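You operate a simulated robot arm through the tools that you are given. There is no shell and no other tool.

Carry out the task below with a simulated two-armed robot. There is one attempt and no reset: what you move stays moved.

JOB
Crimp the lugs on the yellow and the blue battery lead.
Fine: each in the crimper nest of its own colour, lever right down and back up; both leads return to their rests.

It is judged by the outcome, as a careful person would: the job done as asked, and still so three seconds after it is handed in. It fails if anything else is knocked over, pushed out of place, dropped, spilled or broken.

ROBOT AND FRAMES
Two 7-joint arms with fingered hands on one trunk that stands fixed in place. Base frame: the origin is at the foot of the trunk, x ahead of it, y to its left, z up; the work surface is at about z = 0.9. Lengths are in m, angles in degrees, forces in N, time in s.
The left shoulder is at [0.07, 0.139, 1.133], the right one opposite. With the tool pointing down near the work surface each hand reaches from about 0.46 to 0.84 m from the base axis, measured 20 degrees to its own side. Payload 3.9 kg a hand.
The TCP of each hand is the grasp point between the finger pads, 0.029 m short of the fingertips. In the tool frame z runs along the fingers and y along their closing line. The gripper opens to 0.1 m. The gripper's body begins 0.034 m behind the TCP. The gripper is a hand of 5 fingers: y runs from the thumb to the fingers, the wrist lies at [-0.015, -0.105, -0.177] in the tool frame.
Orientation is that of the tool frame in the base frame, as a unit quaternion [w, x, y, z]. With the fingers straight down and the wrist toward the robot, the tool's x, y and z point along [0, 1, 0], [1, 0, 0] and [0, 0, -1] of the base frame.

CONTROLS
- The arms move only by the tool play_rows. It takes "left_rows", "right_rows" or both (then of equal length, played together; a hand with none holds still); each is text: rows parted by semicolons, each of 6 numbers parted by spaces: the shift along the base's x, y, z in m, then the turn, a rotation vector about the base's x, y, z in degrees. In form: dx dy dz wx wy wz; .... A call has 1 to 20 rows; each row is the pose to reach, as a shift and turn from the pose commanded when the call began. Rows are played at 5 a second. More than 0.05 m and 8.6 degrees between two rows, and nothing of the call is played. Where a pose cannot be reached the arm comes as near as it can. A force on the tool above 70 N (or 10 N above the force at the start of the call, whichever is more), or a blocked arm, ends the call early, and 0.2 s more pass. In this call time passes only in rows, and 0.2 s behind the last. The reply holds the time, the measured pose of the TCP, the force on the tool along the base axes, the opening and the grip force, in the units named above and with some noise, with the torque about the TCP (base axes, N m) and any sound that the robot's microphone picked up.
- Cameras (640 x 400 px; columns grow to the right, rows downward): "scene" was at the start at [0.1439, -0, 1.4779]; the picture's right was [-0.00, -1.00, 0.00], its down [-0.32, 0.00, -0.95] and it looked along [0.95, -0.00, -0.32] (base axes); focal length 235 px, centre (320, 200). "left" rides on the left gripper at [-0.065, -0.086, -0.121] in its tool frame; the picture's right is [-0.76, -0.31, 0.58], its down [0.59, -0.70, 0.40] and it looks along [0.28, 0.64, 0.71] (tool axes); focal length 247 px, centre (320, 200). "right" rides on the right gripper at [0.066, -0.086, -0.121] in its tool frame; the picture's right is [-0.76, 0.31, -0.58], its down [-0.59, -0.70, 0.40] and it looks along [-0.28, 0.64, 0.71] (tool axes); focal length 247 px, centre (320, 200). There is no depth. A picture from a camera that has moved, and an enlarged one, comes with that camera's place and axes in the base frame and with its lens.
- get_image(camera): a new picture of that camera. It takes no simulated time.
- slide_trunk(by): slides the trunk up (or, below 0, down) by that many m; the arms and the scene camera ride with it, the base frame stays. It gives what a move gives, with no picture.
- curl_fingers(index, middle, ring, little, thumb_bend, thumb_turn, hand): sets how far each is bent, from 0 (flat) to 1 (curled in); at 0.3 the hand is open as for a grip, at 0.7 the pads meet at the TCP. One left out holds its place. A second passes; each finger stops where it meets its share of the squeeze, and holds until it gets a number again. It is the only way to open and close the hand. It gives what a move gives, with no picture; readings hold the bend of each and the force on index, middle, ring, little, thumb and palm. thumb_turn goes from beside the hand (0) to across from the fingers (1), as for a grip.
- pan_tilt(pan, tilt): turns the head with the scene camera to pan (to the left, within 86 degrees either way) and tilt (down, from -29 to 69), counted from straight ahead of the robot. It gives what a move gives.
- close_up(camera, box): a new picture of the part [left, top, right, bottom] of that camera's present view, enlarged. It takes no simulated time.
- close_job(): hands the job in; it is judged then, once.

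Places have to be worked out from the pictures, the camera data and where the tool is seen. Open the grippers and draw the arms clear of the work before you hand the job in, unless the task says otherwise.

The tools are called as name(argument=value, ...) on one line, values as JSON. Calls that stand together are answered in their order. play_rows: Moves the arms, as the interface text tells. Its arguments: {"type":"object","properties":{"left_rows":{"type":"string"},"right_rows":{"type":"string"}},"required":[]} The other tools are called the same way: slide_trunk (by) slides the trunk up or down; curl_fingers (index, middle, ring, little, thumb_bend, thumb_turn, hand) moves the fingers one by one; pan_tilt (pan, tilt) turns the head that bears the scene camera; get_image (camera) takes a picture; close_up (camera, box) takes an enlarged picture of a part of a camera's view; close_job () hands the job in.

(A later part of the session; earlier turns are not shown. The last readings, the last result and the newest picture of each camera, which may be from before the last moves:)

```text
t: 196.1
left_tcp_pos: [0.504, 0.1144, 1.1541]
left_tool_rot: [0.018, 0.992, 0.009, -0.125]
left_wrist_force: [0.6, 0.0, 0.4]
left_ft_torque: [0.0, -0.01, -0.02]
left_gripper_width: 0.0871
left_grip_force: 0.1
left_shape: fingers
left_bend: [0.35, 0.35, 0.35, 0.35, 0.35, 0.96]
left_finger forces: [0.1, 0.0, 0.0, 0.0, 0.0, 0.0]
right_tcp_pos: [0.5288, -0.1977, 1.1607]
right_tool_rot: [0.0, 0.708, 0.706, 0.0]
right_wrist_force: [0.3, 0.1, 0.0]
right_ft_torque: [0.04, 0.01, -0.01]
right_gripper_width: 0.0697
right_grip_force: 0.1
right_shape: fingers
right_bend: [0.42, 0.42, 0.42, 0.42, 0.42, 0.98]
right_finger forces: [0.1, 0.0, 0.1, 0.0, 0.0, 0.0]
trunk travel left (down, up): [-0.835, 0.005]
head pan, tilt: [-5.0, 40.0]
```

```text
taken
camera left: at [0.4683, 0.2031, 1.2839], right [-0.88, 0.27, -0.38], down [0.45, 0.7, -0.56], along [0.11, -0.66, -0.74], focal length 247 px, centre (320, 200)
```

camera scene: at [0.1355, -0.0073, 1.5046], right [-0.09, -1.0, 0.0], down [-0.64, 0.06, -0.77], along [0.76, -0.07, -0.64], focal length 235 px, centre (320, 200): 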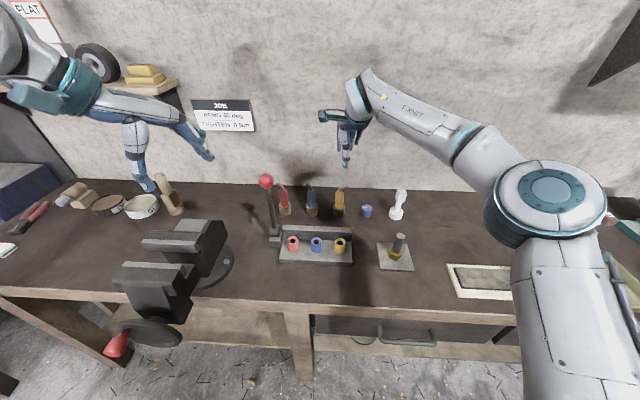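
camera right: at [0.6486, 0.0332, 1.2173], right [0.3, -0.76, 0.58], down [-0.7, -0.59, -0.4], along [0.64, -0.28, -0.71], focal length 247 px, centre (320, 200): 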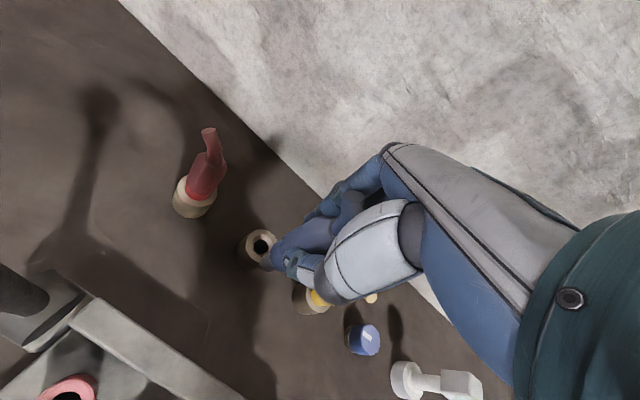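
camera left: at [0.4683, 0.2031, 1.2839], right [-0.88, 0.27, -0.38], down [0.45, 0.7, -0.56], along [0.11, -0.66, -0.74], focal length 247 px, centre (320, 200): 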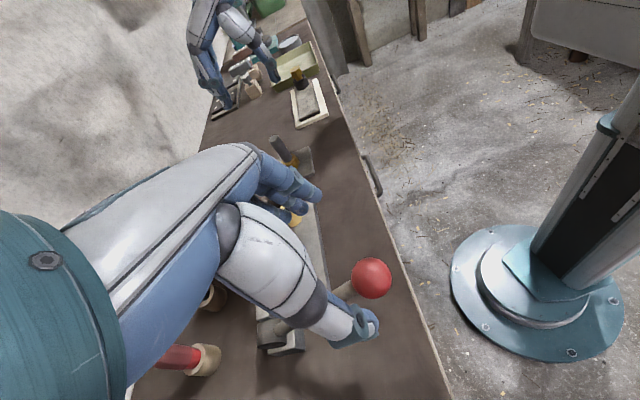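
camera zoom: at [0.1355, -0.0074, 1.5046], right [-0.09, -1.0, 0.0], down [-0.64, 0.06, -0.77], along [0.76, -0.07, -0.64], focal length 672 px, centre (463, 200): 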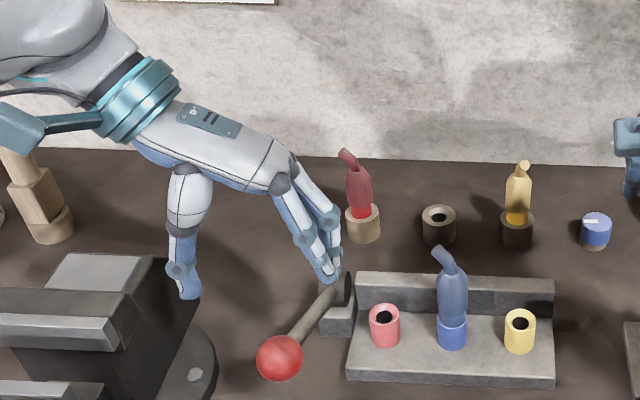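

Now I'll lower over the knob with the tilt that worked before.

play_rows(left_rows="-0.002 -0.002 -0.02 0 2 0;-0.008 -0.003 -0.04 0 4 0;-0.015 -0.004 -0.062 0 5.6 0;-0.021 -0.0043 -0.08 0 5.6 0;-0.0235 -0.0043 -0.0875 0 5.6 0")

curl_fingers(hand="left", index=0.66, middle=0.64, ring=0.6, little=0.5, thumb_bend=0.66)

curl_fingers(hand="left", index=0.8, middle=0.76, thumb_bend=0.8)

close_up(camera="scene", box=[220, 190, 300, 270])

get_image(camera="left")

```text
t: 197.3
left_tcp_pos: [0.4789, 0.1078, 1.0668]
left_tool_rot: [0.017, 0.985, 0.01, -0.174]
left_wrist_force: [0.2, -0.8, 0.1]
left_ft_torque: [-0.01, 0.01, -0.02]
left_gripper_width: 0.0872
left_grip_force: 0.1
left_shape: fingers
left_bend: [0.35, 0.35, 0.35, 0.35, 0.35, 0.96]
left_finger forces: [0.1, 0.1, 0.1, 0.0, 0.1, 0.0]
right_tcp_pos: [0.5291, -0.1961, 1.1609]
right_tool_rot: [0.0, 0.708, 0.707, 0.0]
right_wrist_force: [-0.6, 0.2, 0.6]
right_ft_torque: [0.01, 0.0, 0.01]
right_gripper_width: 0.0698
right_grip_force: 0.0
right_shape: fingers
right_bend: [0.42, 0.42, 0.42, 0.42, 0.42, 0.98]
right_finger forces: [0.1, 0.1, 0.0, 0.0, 0.0, 0.0]
trunk travel left (down, up): [-0.835, 0.005]
head pan, tilt: [-5.0, 40.0]
```

```text
t: 198.3
left_tcp_pos: [0.4787, 0.1102, 1.0665]
left_tool_rot: [0.017, 0.985, 0.01, -0.173]
left_wrist_force: [-1.7, 1.8, -1.3]
left_ft_torque: [0.01, 0.02, 0.0]
left_gripper_width: 0.0198
left_grip_force: 3.9
left_shape: fingers
left_bend: [0.65, 0.62, 0.6, 0.5, 0.63, 0.99]
left_finger forces: [1.1, 1.6, 0.1, 0.0, 4.0, 0.0]
right_tcp_pos: [0.5289, -0.1957, 1.1611]
right_tool_rot: [0.0, 0.709, 0.705, -0.001]
right_wrist_force: [0.0, -0.3, 1.2]
right_ft_torque: [0.01, 0.02, -0.03]
right_gripper_width: 0.0695
right_grip_force: 0.1
right_shape: fingers
right_bend: [0.42, 0.42, 0.42, 0.42, 0.42, 0.98]
right_finger forces: [0.1, 0.0, 0.0, 0.0, 0.0, 0.0]
trunk travel left (down, up): [-0.835, 0.005]
head pan, tilt: [-5.0, 40.0]
```

```text
t: 199.3
left_tcp_pos: [0.4775, 0.1082, 1.0677]
left_tool_rot: [0.017, 0.985, 0.011, -0.174]
left_wrist_force: [-6.6, -7.6, 1.2]
left_ft_torque: [-0.12, 0.07, 0.01]
left_gripper_width: 0.0001
left_grip_force: 15.8
left_shape: fingers
left_bend: [0.78, 0.64, 0.6, 0.5, 0.73, 0.97]
left_finger forces: [9.5, 8.9, 0.0, 0.0, 13.0, 0.0]
right_tcp_pos: [0.527, -0.199, 1.1619]
right_tool_rot: [-0.001, 0.709, 0.705, 0.001]
right_wrist_force: [-0.4, -0.2, -0.2]
right_ft_torque: [-0.01, 0.01, 0.01]
right_gripper_width: 0.0695
right_grip_force: 0.0
right_shape: fingers
right_bend: [0.42, 0.42, 0.42, 0.42, 0.42, 0.98]
right_finger forces: [0.0, 0.1, 0.0, 0.0, 0.0, 0.0]
trunk travel left (down, up): [-0.835, 0.005]
head pan, tilt: [-5.0, 40.0]
```

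```text
5.00 times, centred on (260, 230) of scene
camera zoom: at [0.1334, -0.0092, 1.5048], right [-0.09, -1.0, 0.0], down [-0.64, 0.06, -0.77], along [0.76, -0.07, -0.64], focal length 1176 px, centre (620, 50)
```

zoom: 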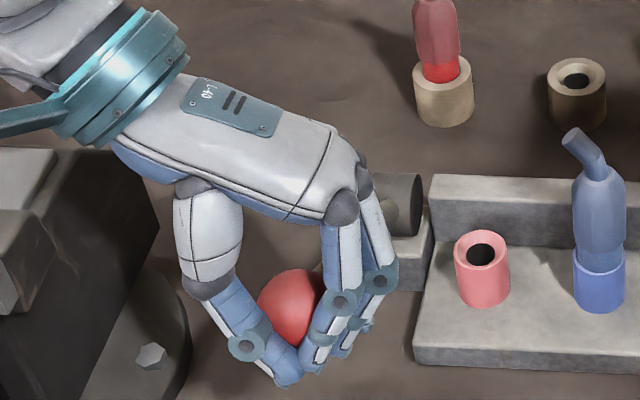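

```text
taken
camera left: at [0.4555, 0.1969, 1.2], right [-0.92, 0.27, -0.29], down [0.4, 0.7, -0.6], along [0.04, -0.66, -0.75], focal length 247 px, centre (320, 200)
```

left: 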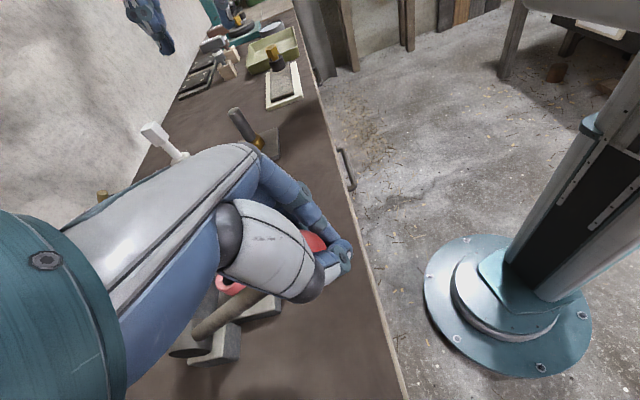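

Same secure cage as last time. I'll lift along the arc.

play_rows(left_rows="0.0045 -0.0005 0.008 0 0 0;0.0093 -0.0011 0.0141 0 0 0;0.0197 -0.0024 0.0274 0 0 0;0.0313 -0.0038 0.0396 0 0 0;0.0439 -0.0053 0.0508 0 -1 0;0.0574 -0.0069 0.0609 0 -2 0")

play_rows(left_rows="0.0143 -0.0035 0.0088 0 -2 0;0.0294 -0.006 0.0164 0 -4 0;0.045 -0.008 0.0226 0 -6 0;0.0611 -0.01 0.0274 0 -8 0;0.0776 -0.012 0.0308 0 -10 0;0.0943 -0.014 0.0327 0 -12 0")

close_up(camera="scene", box=[200, 130, 340, 270])

```text
t: 200.7
left_tcp_pos: [0.5354, 0.1, 1.1279]
left_tool_rot: [0.017, 0.987, 0.011, -0.156]
left_wrist_force: [-6.4, -11.3, 1.2]
left_ft_torque: [-0.2, 0.11, -0.18]
left_gripper_width: 0.0
left_grip_force: 5.4
left_shape: fingers
left_bend: [0.78, 0.63, 0.6, 0.5, 0.73, 0.98]
left_finger forces: [0.3, 10.6, 0.0, 0.0, 0.5, 0.1]
right_tcp_pos: [0.5282, -0.2002, 1.1607]
right_tool_rot: [0.001, 0.708, 0.706, 0.001]
right_wrist_force: [-0.4, -0.8, -0.4]
right_ft_torque: [0.0, 0.01, -0.02]
right_gripper_width: 0.0695
right_grip_force: 0.1
right_shape: fingers
right_bend: [0.42, 0.42, 0.42, 0.42, 0.42, 0.98]
right_finger forces: [0.0, 0.1, 0.0, 0.1, 0.1, 0.0]
trunk travel left (down, up): [-0.835, 0.005]
head pan, tilt: [-5.0, 40.0]
```

```text
t: 202.1
left_tcp_pos: [0.6276, 0.0858, 1.1604]
left_tool_rot: [0.016, 0.998, 0.007, -0.054]
left_wrist_force: [-14.5, -6.2, -12.9]
left_ft_torque: [0.06, 0.37, -0.25]
left_gripper_width: 0.0002
left_grip_force: 9.1
left_shape: fingers
left_bend: [0.78, 0.64, 0.6, 0.5, 0.73, 0.98]
left_finger forces: [0.0, 17.5, 0.0, 0.1, 0.0, 0.1]
right_tcp_pos: [0.5264, -0.198, 1.1614]
right_tool_rot: [0.001, 0.708, 0.706, 0.001]
right_wrist_force: [-0.7, -0.2, -0.3]
right_ft_torque: [-0.01, -0.04, 0.0]
right_gripper_width: 0.0695
right_grip_force: 0.1
right_shape: fingers
right_bend: [0.42, 0.42, 0.42, 0.42, 0.42, 0.98]
right_finger forces: [0.0, 0.0, 0.0, 0.1, 0.0, 0.0]
trunk travel left (down, up): [-0.835, 0.005]
head pan, tilt: [-5.0, 40.0]
```

```text
2.86 times, centred on (270, 200) of scene
camera zoom: at [0.1309, -0.0092, 1.5048], right [-0.09, -1.0, 0.0], down [-0.64, 0.06, -0.77], along [0.77, -0.07, -0.64], focal length 672 px, centre (463, 200)
```

zoom: 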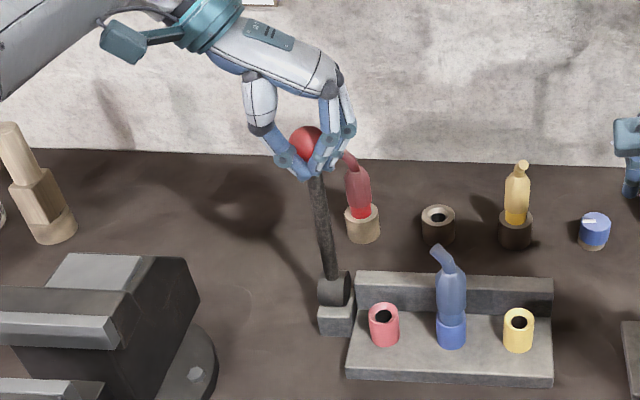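

The lever is up again. I'll nudge it the last few mm to the stop, then release.

play_rows(left_rows="0.004 -0.0005 -0.001 0 0 0;0.008 -0.001 -0.002 0 0 0;0.011 -0.0015 -0.003 0 0 0")

curl_fingers(hand="left", index=0.35, middle=0.35, ring=0.35, little=0.35, thumb_bend=0.35)

close_up(camera="scene", box=[200, 130, 340, 270])

```text
t: 202.9
left_tcp_pos: [0.6352, 0.084, 1.1598]
left_tool_rot: [0.016, 0.999, 0.006, -0.051]
left_wrist_force: [-37.4, -6.0, -9.8]
left_ft_torque: [-0.06, 0.7, -0.25]
left_gripper_width: 0.0
left_grip_force: 24.9
left_shape: fingers
left_bend: [0.78, 0.63, 0.6, 0.5, 0.73, 0.96]
left_finger forces: [22.1, 14.2, 0.1, 0.0, 14.6, 0.0]
right_tcp_pos: [0.5219, -0.199, 1.1639]
right_tool_rot: [0.002, 0.708, 0.706, 0.003]
right_wrist_force: [0.5, -0.4, 0.7]
right_ft_torque: [0.02, 0.02, 0.01]
right_gripper_width: 0.0693
right_grip_force: 0.1
right_shape: fingers
right_bend: [0.42, 0.42, 0.42, 0.42, 0.42, 0.98]
right_finger forces: [0.0, 0.0, 0.1, 0.0, 0.0, 0.0]
trunk travel left (down, up): [-0.835, 0.005]
head pan, tilt: [-5.0, 40.0]
```

```text
t: 203.9
left_tcp_pos: [0.6442, 0.0874, 1.1546]
left_tool_rot: [0.019, 0.998, 0.009, -0.053]
left_wrist_force: [-0.8, -0.3, -0.4]
left_ft_torque: [0.03, 0.01, 0.0]
left_gripper_width: 0.0864
left_grip_force: 0.1
left_shape: fingers
left_bend: [0.35, 0.35, 0.35, 0.35, 0.35, 0.96]
left_finger forces: [0.0, 0.0, 0.0, 0.0, 0.0, 0.0]
right_tcp_pos: [0.5304, -0.197, 1.1606]
right_tool_rot: [-0.001, 0.709, 0.706, -0.001]
right_wrist_force: [0.3, 0.6, -0.1]
right_ft_torque: [-0.01, 0.02, -0.03]
right_gripper_width: 0.0695
right_grip_force: 0.1
right_shape: fingers
right_bend: [0.42, 0.42, 0.42, 0.42, 0.42, 0.98]
right_finger forces: [0.0, 0.1, 0.0, 0.1, 0.1, 0.0]
trunk travel left (down, up): [-0.835, 0.005]
head pan, tilt: [-5.0, 40.0]
```

```text
2.86 times, centred on (270, 200) of scene
camera zoom: at [0.1368, -0.0073, 1.5044], right [-0.09, -1.0, 0.0], down [-0.64, 0.06, -0.77], along [0.76, -0.07, -0.64], focal length 672 px, centre (463, 200)
```

zoom: 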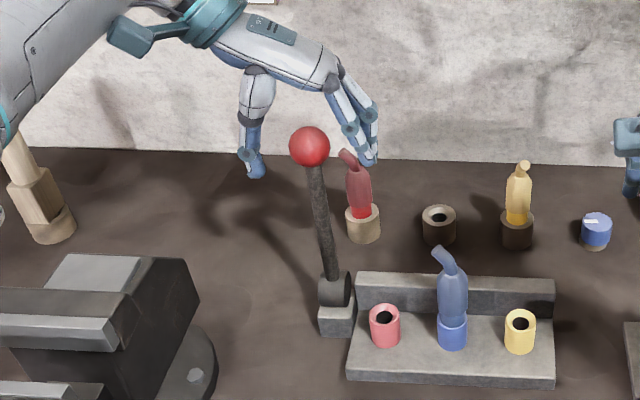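

The lever stands upright at its stop. I'll retreat the left hand and return it to the viewing pose.

play_rows(left_rows="-0.03 0 0 0 -1.5 0;-0.06 0 0 0 -3 0;-0.09 0 0 0 -4.5 0;-0.135 0 0.004 0 -6 0")

play_rows(left_rows="-0.003 0.013 0.02 0 0 5.6;-0.006 0.026 0.04 0 0 11.2;-0.009 0.039 0.06 0 0 16.9;-0.012 0.052 0.08 0 0 22.5;-0.016 0.065 0.1 0 0 28.1;-0.02 0.08 0.12 0 0 33.7;-0.023 0.095 0.14 0 0 39.4;-0.026 0.107 0.156 0 0 45")

close_up(camera="scene", box=[240, 150, 380, 260])

close_up(camera="left", box=[340, 120, 460, 240])

```text
t: 204.9
left_tcp_pos: [0.5039, 0.0901, 1.1634]
left_tool_rot: [0.02, 1.0, 0.008, 0.001]
left_wrist_force: [-0.6, 0.6, -0.6]
left_ft_torque: [-0.01, -0.04, 0.0]
left_gripper_width: 0.0868
left_grip_force: 0.1
left_shape: fingers
left_bend: [0.35, 0.35, 0.35, 0.35, 0.35, 0.96]
left_finger forces: [0.1, 0.0, 0.1, 0.0, 0.0, 0.0]
right_tcp_pos: [0.5272, -0.196, 1.1626]
right_tool_rot: [0.003, 0.708, 0.706, 0.001]
right_wrist_force: [0.0, 0.4, 0.4]
right_ft_torque: [-0.01, -0.04, -0.02]
right_gripper_width: 0.0697
right_grip_force: 0.0
right_shape: fingers
right_bend: [0.42, 0.42, 0.42, 0.42, 0.42, 0.98]
right_finger forces: [0.0, 0.1, 0.1, 0.0, 0.1, 0.1]
trunk travel left (down, up): [-0.835, 0.005]
head pan, tilt: [-5.0, 40.0]
```

```text
t: 206.7
left_tcp_pos: [0.4812, 0.1962, 1.3171]
left_tool_rot: [0.018, 0.921, 0.39, 0.008]
left_wrist_force: [0.8, -0.9, 0.0]
left_ft_torque: [-0.06, 0.01, 0.03]
left_gripper_width: 0.0867
left_grip_force: 0.0
left_shape: fingers
left_bend: [0.35, 0.35, 0.35, 0.35, 0.35, 0.96]
left_finger forces: [0.1, 0.1, 0.0, 0.1, 0.1, 0.0]
right_tcp_pos: [0.5285, -0.1971, 1.1617]
right_tool_rot: [0.0, 0.708, 0.706, 0.001]
right_wrist_force: [0.1, -0.3, -0.6]
right_ft_torque: [0.0, 0.0, 0.01]
right_gripper_width: 0.0695
right_grip_force: 0.0
right_shape: fingers
right_bend: [0.42, 0.42, 0.42, 0.42, 0.42, 0.98]
right_finger forces: [0.0, 0.0, 0.0, 0.0, 0.0, 0.0]
trunk travel left (down, up): [-0.835, 0.005]
head pan, tilt: [-5.0, 40.0]
```

```text
3.64 times, centred on (310, 205) of scene
camera zoom: at [0.1348, -0.0069, 1.5047], right [-0.09, -1.0, 0.0], down [-0.64, 0.06, -0.77], along [0.76, -0.07, -0.64], focal length 856 px, centre (356, 182)
```

zoom: 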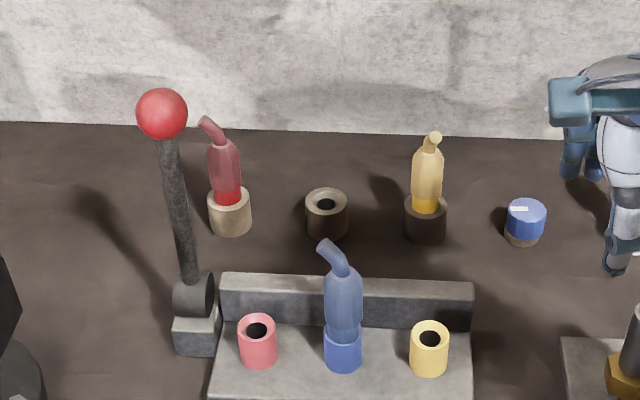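

```text
3.33 times, centred on (400, 180) of left
camera zoom: at [0.3715, 0.2114, 1.4333], right [-0.73, -0.35, -0.59], down [-0.08, 0.9, -0.43], along [0.68, -0.26, -0.69], focal length 823 px, centre (53, 267)
```

zoom: 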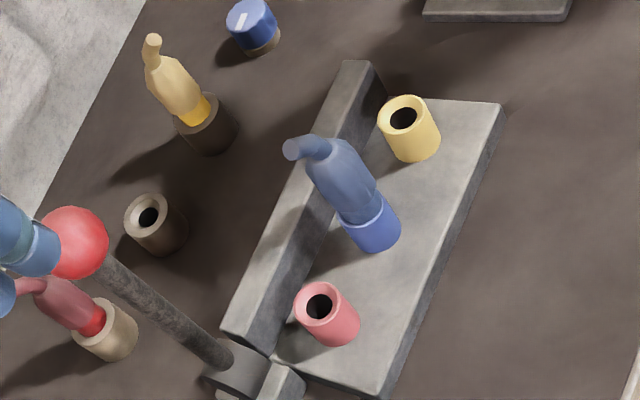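

Everything is as it should be. I'll bring the right hand back over the blue lead along the reverse of its exit path.

play_rows(right_rows="0.01 0.04 0 0 0 0;0.03 0.08 -0.005 0 0 0;0.05 0.12 -0.01 0 0 0;0.058 0.15 -0.02 0 0 0;0.06 0.158 -0.035 0 0 0;0.06 0.158 -0.065 0 0 0;0.06 0.158 -0.095 0 0 0;0.06 0.158 -0.12 0 0 0;0.06 0.158 -0.134 0 0 0")

close_up(camera="scene", box=[285, 180, 355, 250])

close_up(camera="left", box=[370, 110, 450, 200])

close_up(camera="right", box=[200, 180, 440, 360])

```text
t: 208.7
left_tcp_pos: [0.4821, 0.1949, 1.3154]
left_tool_rot: [0.017, 0.921, 0.388, 0.007]
left_wrist_force: [-0.8, -0.6, 0.5]
left_ft_torque: [0.0, 0.0, 0.0]
left_gripper_width: 0.0867
left_grip_force: 0.0
left_shape: fingers
left_bend: [0.35, 0.35, 0.35, 0.35, 0.35, 0.96]
left_finger forces: [0.0, 0.1, 0.0, 0.0, 0.0, 0.1]
right_tcp_pos: [0.5869, -0.0427, 1.0232]
right_tool_rot: [0.0, 0.708, 0.706, 0.0]
right_wrist_force: [0.3, -0.1, -0.3]
right_ft_torque: [-0.01, -0.01, 0.01]
right_gripper_width: 0.0699
right_grip_force: 0.2
right_shape: fingers
right_bend: [0.42, 0.42, 0.42, 0.42, 0.42, 0.98]
right_finger forces: [0.1, 0.0, 0.1, 0.0, 0.0, 0.1]
trunk travel left (down, up): [-0.835, 0.005]
head pan, tilt: [-5.0, 40.0]
```

```text
5.71 times, centred on (320, 215) of scene
camera zoom: at [0.1355, -0.0073, 1.5046], right [-0.09, -1.0, 0.0], down [-0.64, 0.06, -0.77], along [0.76, -0.07, -0.64], focal length 1344 px, centre (320, 114)
```

zoom: 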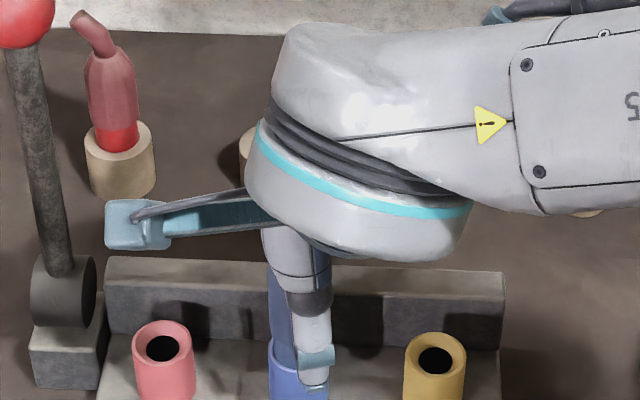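

```text
4.44 times, centred on (410, 155) of left
camera zoom: at [0.3723, 0.2109, 1.433], right [-0.73, -0.34, -0.59], down [-0.08, 0.9, -0.43], along [0.68, -0.26, -0.69], focal length 1098 px, centre (-80, 400)
```

zoom: 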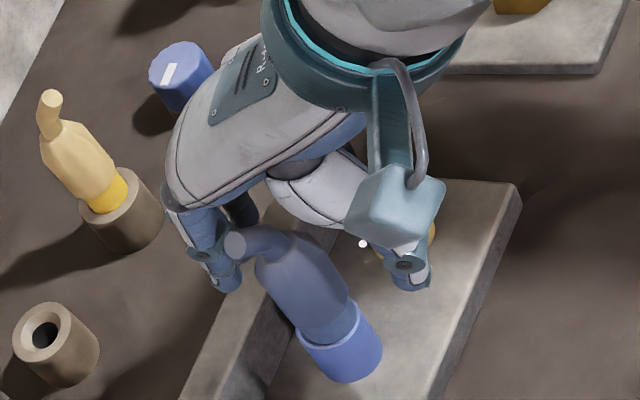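

```text
2.22 times, centred on (320, 270) of right
camera zoom: at [0.5023, 0.0241, 1.1448], right [0.3, -0.76, 0.58], down [-0.7, -0.59, -0.4], along [0.64, -0.28, -0.71], focal length 549 px, centre (320, 44)
```

zoom: 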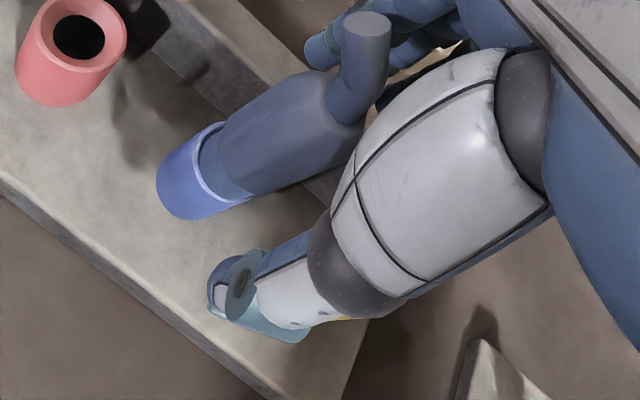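

The hand is about 4–5 mm too far in -y compared with when I released. I'll correct that, then close gently.

play_rows(right_rows="0.0005 0.0025 -0.002 0 0 0;0.001 0.0045 -0.004 0 0 0")

curl_fingers(hand="right", index=0.54, middle=0.57, ring=0.56, little=0.5, thumb_bend=0.57)

curl_fingers(hand="right", index=0.58, middle=0.61, ring=0.6, thumb_bend=0.61)

close_up(camera="scene", box=[285, 190, 355, 250])

close_up(camera="left", box=[370, 110, 450, 200])

```text
t: 209.3
left_tcp_pos: [0.4829, 0.196, 1.3163]
left_tool_rot: [0.017, 0.921, 0.389, 0.007]
left_wrist_force: [-0.7, 0.0, -0.4]
left_ft_torque: [0.02, 0.02, -0.01]
left_gripper_width: 0.0867
left_grip_force: 0.0
left_shape: fingers
left_bend: [0.35, 0.35, 0.35, 0.35, 0.35, 0.96]
left_finger forces: [0.0, 0.1, 0.1, 0.0, 0.0, 0.1]
right_tcp_pos: [0.5893, -0.0367, 1.0216]
right_tool_rot: [0.001, 0.708, 0.706, 0.0]
right_wrist_force: [-1.1, -0.9, 0.1]
right_ft_torque: [0.01, 0.02, -0.01]
right_gripper_width: 0.0698
right_grip_force: 0.0
right_shape: fingers
right_bend: [0.42, 0.42, 0.42, 0.42, 0.42, 0.98]
right_finger forces: [0.0, 0.0, 0.0, 0.0, 0.1, 0.0]
trunk travel left (down, up): [-0.835, 0.005]
head pan, tilt: [-5.0, 40.0]
```

```text
t: 210.3
left_tcp_pos: [0.4826, 0.1953, 1.3161]
left_tool_rot: [0.017, 0.921, 0.389, 0.007]
left_wrist_force: [-0.4, -0.6, -0.6]
left_ft_torque: [0.0, 0.02, 0.05]
left_gripper_width: 0.0867
left_grip_force: 0.0
left_shape: fingers
left_bend: [0.35, 0.35, 0.35, 0.35, 0.35, 0.96]
left_finger forces: [0.0, 0.0, 0.0, 0.1, 0.0, 0.1]
right_tcp_pos: [0.5881, -0.0356, 1.021]
right_tool_rot: [0.0, 0.708, 0.706, 0.0]
right_wrist_force: [-0.3, 0.3, 0.4]
right_ft_torque: [-0.02, 0.0, 0.02]
right_gripper_width: 0.0384
right_grip_force: 0.0
right_shape: fingers
right_bend: [0.54, 0.56, 0.56, 0.5, 0.56, 0.98]
right_finger forces: [0.1, 0.0, 0.0, 0.1, 0.1, 0.1]
trunk travel left (down, up): [-0.835, 0.005]
head pan, tilt: [-5.0, 40.0]
```

```text
t: 211.3
left_tcp_pos: [0.4837, 0.1955, 1.3169]
left_tool_rot: [0.018, 0.921, 0.388, 0.008]
left_wrist_force: [-0.3, 0.2, 0.1]
left_ft_torque: [0.02, -0.01, -0.02]
left_gripper_width: 0.0867
left_grip_force: 0.1
left_shape: fingers
left_bend: [0.35, 0.35, 0.35, 0.35, 0.35, 0.96]
left_finger forces: [0.0, 0.1, 0.1, 0.0, 0.1, 0.0]
right_tcp_pos: [0.589, -0.0374, 1.0216]
right_tool_rot: [0.0, 0.708, 0.706, 0.0]
right_wrist_force: [0.7, 0.1, 0.3]
right_ft_torque: [0.02, 0.02, -0.01]
right_gripper_width: 0.0287
right_grip_force: 0.3
right_shape: fingers
right_bend: [0.57, 0.61, 0.6, 0.5, 0.61, 0.98]
right_finger forces: [0.1, 0.4, 0.0, 0.0, 0.1, 0.0]
trunk travel left (down, up): [-0.835, 0.005]
head pan, tilt: [-5.0, 40.0]
```

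```text
6.67 times, centred on (320, 220) of scene
camera zoom: at [0.1353, -0.0073, 1.5046], right [-0.09, -1.0, 0.0], down [-0.64, 0.06, -0.77], along [0.76, -0.07, -0.64], focal length 1568 px, centre (320, 67)
```

zoom: 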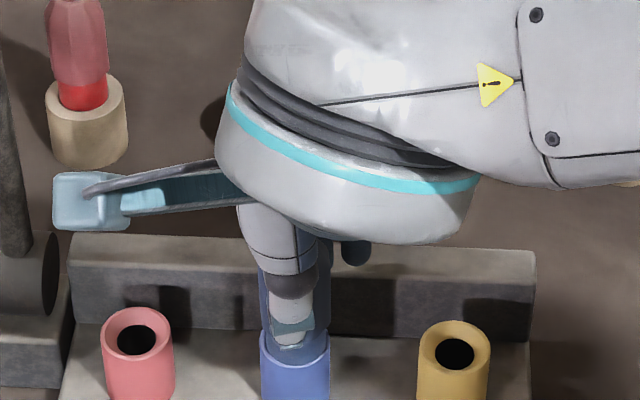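

```text
4.44 times, centred on (410, 155) of left
camera zoom: at [0.3721, 0.2108, 1.433], right [-0.73, -0.34, -0.59], down [-0.08, 0.9, -0.43], along [0.68, -0.26, -0.69], focal length 1098 px, centre (-80, 400)
```

zoom: 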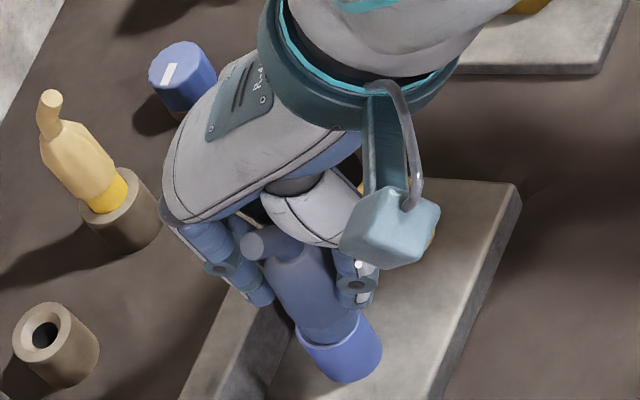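

The thumb is aligned with the boot and contact is just starting. I'll bring in index, middle and thumb, then squeeze.

curl_fingers(hand="right", index=0.63, middle=0.64, ring=0.68, thumb_bend=0.67)

curl_fingers(hand="right", thumb_bend=0.74)

close_up(camera="left", box=[370, 110, 450, 200])

```text
t: 212.3
left_tcp_pos: [0.483, 0.1958, 1.3159]
left_tool_rot: [0.017, 0.921, 0.389, 0.008]
left_wrist_force: [-0.6, -0.1, -0.2]
left_ft_torque: [0.04, -0.03, 0.01]
left_gripper_width: 0.0868
left_grip_force: 0.1
left_shape: fingers
left_bend: [0.35, 0.35, 0.35, 0.35, 0.35, 0.96]
left_finger forces: [0.0, 0.0, 0.0, 0.1, 0.0, 0.1]
right_tcp_pos: [0.5886, -0.0346, 1.0204]
right_tool_rot: [0.0, 0.708, 0.706, 0.0]
right_wrist_force: [-0.5, 0.1, 0.2]
right_ft_torque: [0.02, -0.01, 0.01]
right_gripper_width: 0.0231
right_grip_force: 3.6
right_shape: fingers
right_bend: [0.6, 0.62, 0.68, 0.5, 0.64, 0.97]
right_finger forces: [2.4, 1.7, 0.0, 0.0, 3.5, 0.0]
trunk travel left (down, up): [-0.835, 0.005]
head pan, tilt: [-5.0, 40.0]
```

```text
t: 213.3
left_tcp_pos: [0.4816, 0.1953, 1.3175]
left_tool_rot: [0.018, 0.921, 0.389, 0.007]
left_wrist_force: [-0.3, 0.3, -0.3]
left_ft_torque: [-0.01, 0.01, 0.0]
left_gripper_width: 0.087
left_grip_force: 0.0
left_shape: fingers
left_bend: [0.35, 0.35, 0.35, 0.35, 0.35, 0.96]
left_finger forces: [0.0, 0.1, 0.0, 0.1, 0.1, 0.1]
right_tcp_pos: [0.5883, -0.0368, 1.0211]
right_tool_rot: [0.0, 0.708, 0.706, 0.0]
right_wrist_force: [0.6, 0.9, -0.4]
right_ft_torque: [-0.01, -0.03, -0.01]
right_gripper_width: 0.0216
right_grip_force: 7.2
right_shape: fingers
right_bend: [0.58, 0.62, 0.68, 0.5, 0.68, 0.97]
right_finger forces: [5.0, 2.3, 0.0, 0.0, 7.3, 0.0]
trunk travel left (down, up): [-0.835, 0.005]
head pan, tilt: [-5.0, 40.0]
```

```text
4.44 times, centred on (410, 155) of left
camera zoom: at [0.3723, 0.2109, 1.433], right [-0.73, -0.34, -0.59], down [-0.08, 0.9, -0.43], along [0.68, -0.26, -0.69], focal length 1098 px, centre (-80, 400)
```

zoom: 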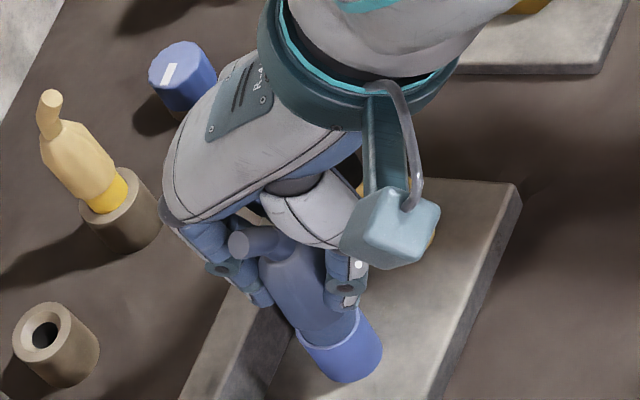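

Grip is balanced with near-zero net force. I'll firm up slightly and lift.

curl_fingers(hand="right", middle=0.66, thumb_bend=0.78)

play_rows(right_rows="0 0 0.004 0 0 0;0 0 0.009 0 0 0;0 0 0.015 0 0 0;0 0 0.022 0 0 0")

close_up(camera="left", box=[370, 110, 450, 200])

```text
t: 214.3
left_tcp_pos: [0.4828, 0.1954, 1.3164]
left_tool_rot: [0.018, 0.921, 0.39, 0.008]
left_wrist_force: [0.0, 0.3, 0.3]
left_ft_torque: [0.01, -0.01, 0.0]
left_gripper_width: 0.0868
left_grip_force: 0.0
left_shape: fingers
left_bend: [0.35, 0.35, 0.35, 0.35, 0.35, 0.96]
left_finger forces: [0.0, 0.0, 0.0, 0.0, 0.0, 0.0]
right_tcp_pos: [0.5889, -0.037, 1.0206]
right_tool_rot: [-0.001, 0.708, 0.706, 0.0]
right_wrist_force: [0.2, -0.1, 0.3]
right_ft_torque: [-0.04, -0.04, -0.02]
right_gripper_width: 0.0212
right_grip_force: 10.7
right_shape: fingers
right_bend: [0.57, 0.62, 0.68, 0.5, 0.65, 0.96]
right_finger forces: [6.3, 4.3, 0.0, 0.0, 10.3, 0.0]
trunk travel left (down, up): [-0.835, 0.005]
head pan, tilt: [-5.0, 40.0]
```

```text
t: 215.3
left_tcp_pos: [0.4832, 0.1959, 1.3177]
left_tool_rot: [0.017, 0.921, 0.389, 0.007]
left_wrist_force: [-0.5, 0.1, 0.8]
left_ft_torque: [-0.01, 0.0, 0.01]
left_gripper_width: 0.087
left_grip_force: 0.1
left_shape: fingers
left_bend: [0.35, 0.35, 0.35, 0.35, 0.35, 0.96]
left_finger forces: [0.0, 0.0, 0.1, 0.1, 0.0, 0.0]
right_tcp_pos: [0.5898, -0.0379, 1.0442]
right_tool_rot: [0.001, 0.709, 0.705, 0.0]
right_wrist_force: [0.5, 0.2, -0.6]
right_ft_torque: [0.02, 0.01, -0.01]
right_gripper_width: 0.0213
right_grip_force: 10.1
right_shape: fingers
right_bend: [0.57, 0.62, 0.68, 0.5, 0.64, 0.96]
right_finger forces: [6.5, 3.8, 0.0, 0.0, 10.6, 0.1]
trunk travel left (down, up): [-0.835, 0.005]
head pan, tilt: [-5.0, 40.0]
```

```text
4.44 times, centred on (410, 155) of left
camera zoom: at [0.372, 0.2108, 1.433], right [-0.73, -0.34, -0.59], down [-0.08, 0.9, -0.43], along [0.68, -0.26, -0.69], focal length 1098 px, centre (-80, 400)
```

zoom: 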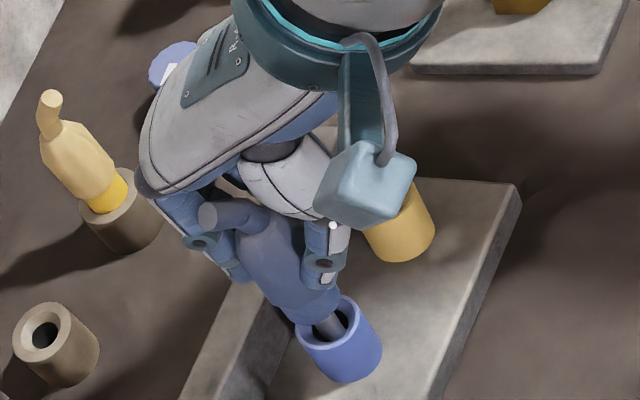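

It's coming out well. I'll lift it clear of the nest and inspect the lug.

play_rows(right_rows="0 0 0.01 0 0 0;0 0 0.02 0 0 0;0 0 0.035 0 0 0;0 0 0.05 0 0 0;0 0 0.06 0 0 0")

close_up(camera="left", box=[370, 110, 430, 180])

close_up(camera="scene", box=[300, 190, 340, 230])

```text
t: 216.5
left_tcp_pos: [0.4814, 0.1952, 1.3165]
left_tool_rot: [0.017, 0.921, 0.389, 0.007]
left_wrist_force: [0.0, 0.5, -0.4]
left_ft_torque: [-0.01, 0.0, -0.01]
left_gripper_width: 0.087
left_grip_force: 0.0
left_shape: fingers
left_bend: [0.35, 0.35, 0.35, 0.35, 0.35, 0.96]
left_finger forces: [0.0, 0.1, 0.0, 0.0, 0.0, 0.1]
right_tcp_pos: [0.5899, -0.0376, 1.103]
right_tool_rot: [0.0, 0.709, 0.705, 0.001]
right_wrist_force: [-0.1, 0.0, -1.1]
right_ft_torque: [0.02, 0.0, 0.0]
right_gripper_width: 0.0215
right_grip_force: 10.4
right_shape: fingers
right_bend: [0.57, 0.62, 0.68, 0.5, 0.64, 0.96]
right_finger forces: [6.7, 3.7, 0.0, 0.1, 10.5, 0.0]
trunk travel left (down, up): [-0.835, 0.005]
head pan, tilt: [-5.0, 40.0]
```

```text
5.71 times, centred on (400, 145) of left
camera zoom: at [0.372, 0.2109, 1.433], right [-0.73, -0.34, -0.59], down [-0.08, 0.9, -0.43], along [0.68, -0.26, -0.69], focal length 1411 px, centre (-137, 514)
```

zoom: 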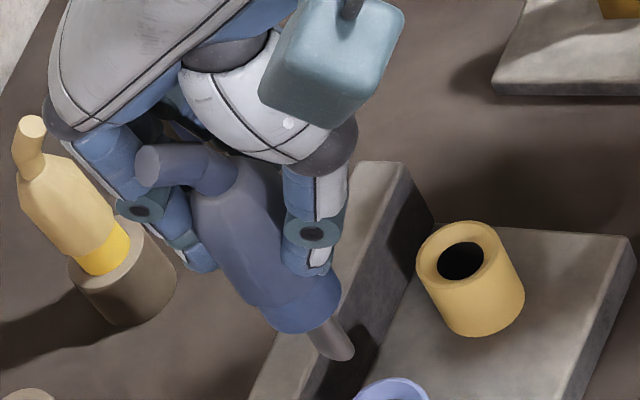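

```text
10.00 times, centred on (320, 210) of scene
camera zoom: at [0.1352, -0.0073, 1.5046], right [-0.09, -1.0, 0.0], down [-0.64, 0.06, -0.77], along [0.76, -0.07, -0.64], focal length 2352 px, centre (320, 100)
```

zoom: 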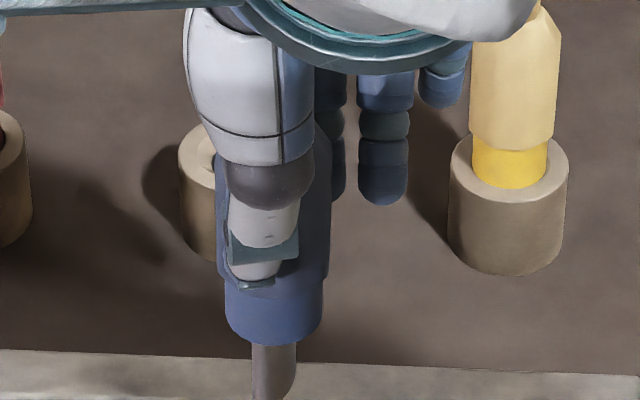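

The lug is visibly flattened, so blue is crimped too. I'll carry it to above its rest.

play_rows(right_rows="0.03 0.001 0 0 0 0;0.06 0.002 0 0 0 0;0.09 0.003 0 0 0 0;0.12 0.003 0 0 0 0;0.15 0.004 -0.002 0 0 0;0.175 0.004 -0.006 0 0 0;0.184 0.004 -0.01 0 0 0")

close_up(camera="scene", box=[285, 150, 345, 220])

close_up(camera="left", box=[300, 110, 380, 210])

close_up(camera="right", box=[200, 200, 340, 320])

```text
t: 218.1
left_tcp_pos: [0.4821, 0.1948, 1.317]
left_tool_rot: [0.019, 0.921, 0.389, 0.007]
left_wrist_force: [-0.7, -1.5, 0.4]
left_ft_torque: [0.02, -0.01, -0.02]
left_gripper_width: 0.0866
left_grip_force: 0.1
left_shape: fingers
left_bend: [0.35, 0.35, 0.35, 0.35, 0.35, 0.96]
left_finger forces: [0.0, 0.1, 0.0, 0.1, 0.0, 0.0]
right_tcp_pos: [0.7745, -0.0323, 1.0935]
right_tool_rot: [0.0, 0.708, 0.706, 0.0]
right_wrist_force: [0.8, -0.7, 0.1]
right_ft_torque: [-0.02, 0.02, -0.01]
right_gripper_width: 0.0213
right_grip_force: 10.6
right_shape: fingers
right_bend: [0.57, 0.62, 0.68, 0.5, 0.64, 0.96]
right_finger forces: [6.6, 3.8, 0.1, 0.0, 10.4, 0.0]
trunk travel left (down, up): [-0.835, 0.005]
head pan, tilt: [-5.0, 40.0]
```

```text
5.71 times, centred on (315, 185) of scene
camera zoom: at [0.1357, -0.0069, 1.5046], right [-0.09, -1.0, 0.0], down [-0.64, 0.06, -0.77], along [0.76, -0.07, -0.64], focal length 1344 px, centre (349, 286)
```

zoom: 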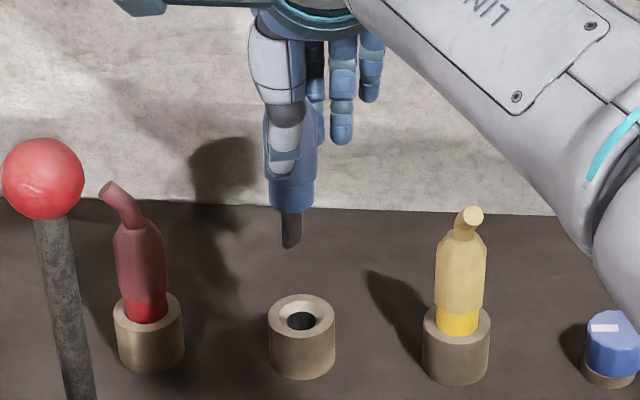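

```text
4.00 times, centred on (340, 160) of left
camera zoom: at [0.3725, 0.2113, 1.4329], right [-0.73, -0.35, -0.59], down [-0.08, 0.9, -0.43], along [0.68, -0.26, -0.69], focal length 988 px, centre (240, 360)
```

zoom: 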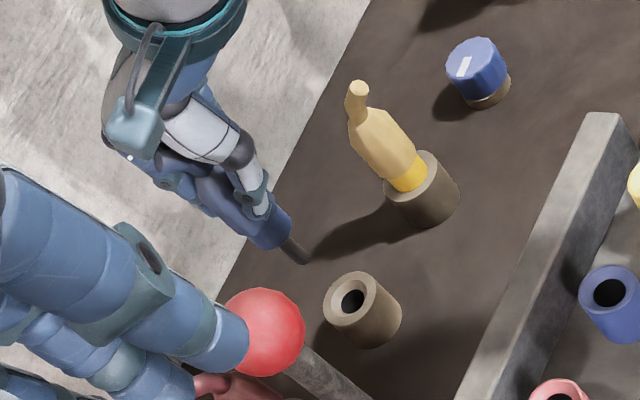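

```text
3.33 times, centred on (270, 260) of right
camera zoom: at [0.6886, 0.0338, 1.2136], right [0.31, -0.76, 0.58], down [-0.7, -0.59, -0.4], along [0.64, -0.28, -0.71], focal length 823 px, centre (487, 0)
```

zoom: 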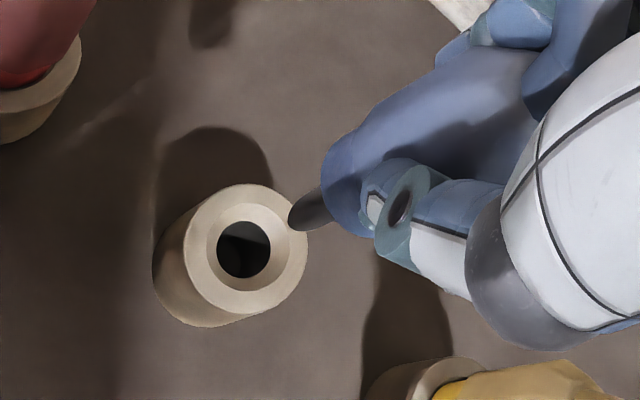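

The pin leans about 3.5° toward +y, which also accounts for its 5 mm offset from the rest. I'll tilt it upright and lower to just above the rim.

play_rows(right_rows="0.0005 0 -0.008 -1.2 0 0;0.001 0 -0.018 -2.4 0 0;0.002 0 -0.028 -3.5 0 0;0.002 0 -0.036 -3.5 0 0")

close_up(camera="scene", box=[300, 180, 330, 210])

close_up(camera="left", box=[340, 150, 380, 200])

close_up(camera="right", box=[210, 200, 330, 320])

```text
t: 219.1
left_tcp_pos: [0.4818, 0.1942, 1.3168]
left_tool_rot: [0.018, 0.921, 0.389, 0.008]
left_wrist_force: [0.0, 0.4, 0.2]
left_ft_torque: [-0.02, -0.03, -0.01]
left_gripper_width: 0.0868
left_grip_force: 0.0
left_shape: fingers
left_bend: [0.35, 0.35, 0.35, 0.35, 0.35, 0.96]
left_finger forces: [0.0, 0.0, 0.0, 0.1, 0.1, 0.0]
right_tcp_pos: [0.7763, -0.0328, 1.0563]
right_tool_rot: [0.022, 0.708, 0.705, -0.021]
right_wrist_force: [0.4, 0.8, -0.3]
right_ft_torque: [0.01, -0.03, 0.01]
right_gripper_width: 0.0212
right_grip_force: 10.6
right_shape: fingers
right_bend: [0.57, 0.62, 0.68, 0.5, 0.64, 0.96]
right_finger forces: [6.7, 3.8, 0.1, 0.0, 10.3, 0.0]
trunk travel left (down, up): [-0.835, 0.005]
head pan, tilt: [-5.0, 40.0]
```

```text
13.33 times, centred on (315, 195) of scene
camera zoom: at [0.1358, -0.0074, 1.5046], right [-0.09, -1.0, 0.0], down [-0.64, 0.06, -0.77], along [0.76, -0.07, -0.64], focal length 3137 px, centre (387, 267)
```

zoom: 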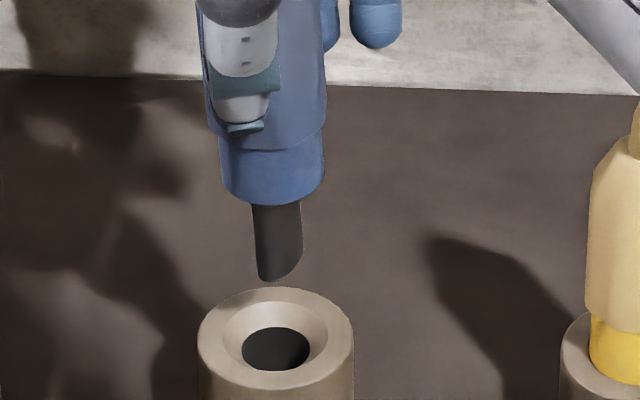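

```text
8.00 times, centred on (360, 175) of left
camera zoom: at [0.3726, 0.2108, 1.4329], right [-0.73, -0.34, -0.59], down [-0.08, 0.9, -0.43], along [0.68, -0.26, -0.69], focal length 1976 px, centre (0, 400)
```

zoom: 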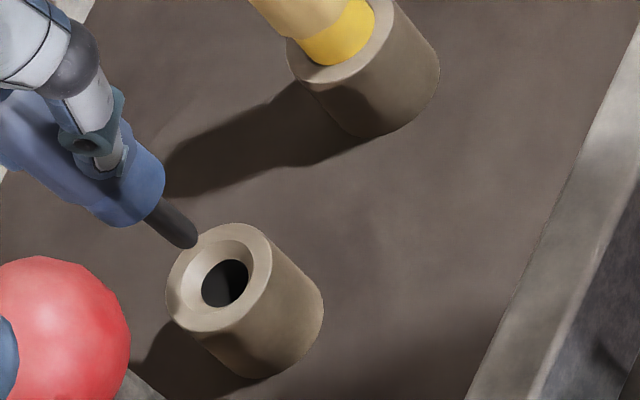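

```text
3.33 times, centred on (270, 260) of right
camera zoom: at [0.6908, 0.0404, 1.1725], right [0.3, -0.72, 0.62], down [-0.7, -0.61, -0.36], along [0.64, -0.33, -0.69], focal length 823 px, centre (487, 0)
```

zoom: 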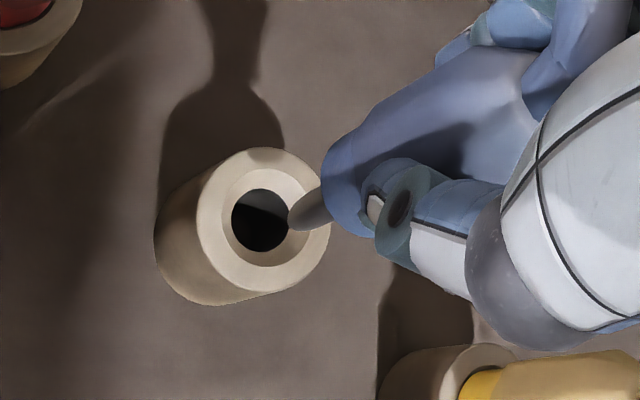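

The views agree on a small correction of about +2 mm x and +1.4 mm y. I'll apply it and lower to the funnel mouth.

play_rows(right_rows="0.001 0.0007 0 0 0 0;0.0022 0.0014 -0.005 0 0 0;0.0022 0.0014 -0.011 0 0 0;0.0022 0.0014 -0.016 0 0 0")

close_up(camera="scene", box=[300, 180, 330, 210])

close_up(camera="left", box=[340, 150, 380, 200])

close_up(camera="right", box=[210, 200, 330, 320])

```text
t: 220.1
left_tcp_pos: [0.4825, 0.195, 1.3165]
left_tool_rot: [0.017, 0.921, 0.389, 0.007]
left_wrist_force: [-0.4, -0.7, 0.0]
left_ft_torque: [0.0, -0.02, 0.04]
left_gripper_width: 0.0867
left_grip_force: 0.0
left_shape: fingers
left_bend: [0.35, 0.35, 0.35, 0.35, 0.35, 0.96]
left_finger forces: [0.0, 0.0, 0.0, 0.0, 0.0, 0.0]
right_tcp_pos: [0.7784, -0.0313, 1.0413]
right_tool_rot: [0.022, 0.708, 0.706, -0.021]
right_wrist_force: [-0.5, -0.2, 0.1]
right_ft_torque: [0.01, 0.02, 0.04]
right_gripper_width: 0.0212
right_grip_force: 10.2
right_shape: fingers
right_bend: [0.57, 0.62, 0.68, 0.5, 0.64, 0.96]
right_finger forces: [6.8, 3.8, 0.0, 0.1, 10.4, 0.0]
trunk travel left (down, up): [-0.835, 0.005]
head pan, tilt: [-5.0, 40.0]
```

```text
13.33 times, centred on (315, 195) of scene
camera zoom: at [0.1356, -0.0075, 1.5046], right [-0.09, -1.0, 0.0], down [-0.64, 0.06, -0.77], along [0.76, -0.07, -0.64], focal length 3137 px, centre (387, 267)
```

zoom: 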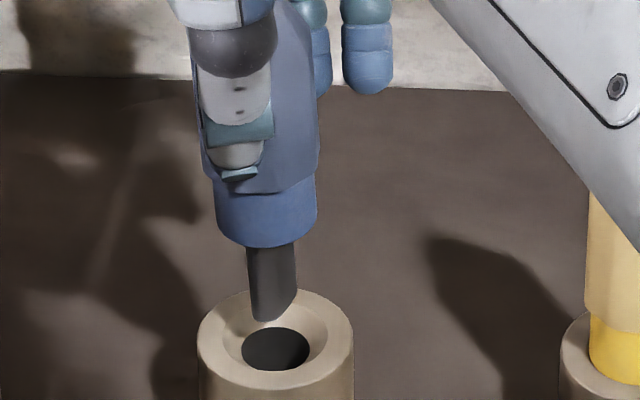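

```text
8.00 times, centred on (360, 175) of left
camera zoom: at [0.3723, 0.2107, 1.433], right [-0.73, -0.34, -0.59], down [-0.08, 0.9, -0.43], along [0.68, -0.26, -0.69], focal length 1976 px, centre (0, 400)
```

zoom: 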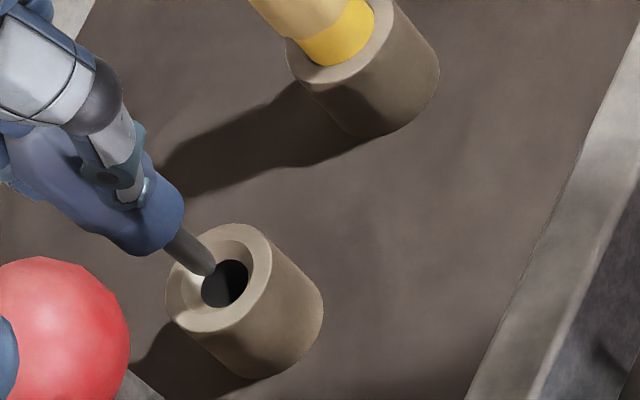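

```text
3.33 times, centred on (270, 260) of right
camera zoom: at [0.6926, 0.0422, 1.1565], right [0.3, -0.72, 0.62], down [-0.7, -0.61, -0.36], along [0.64, -0.33, -0.69], focal length 823 px, centre (487, 0)
```

zoom: 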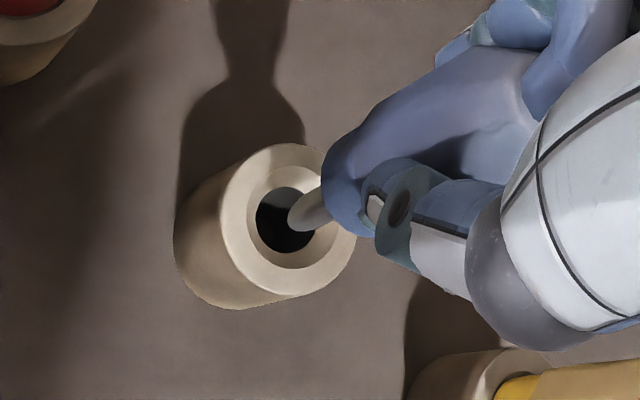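

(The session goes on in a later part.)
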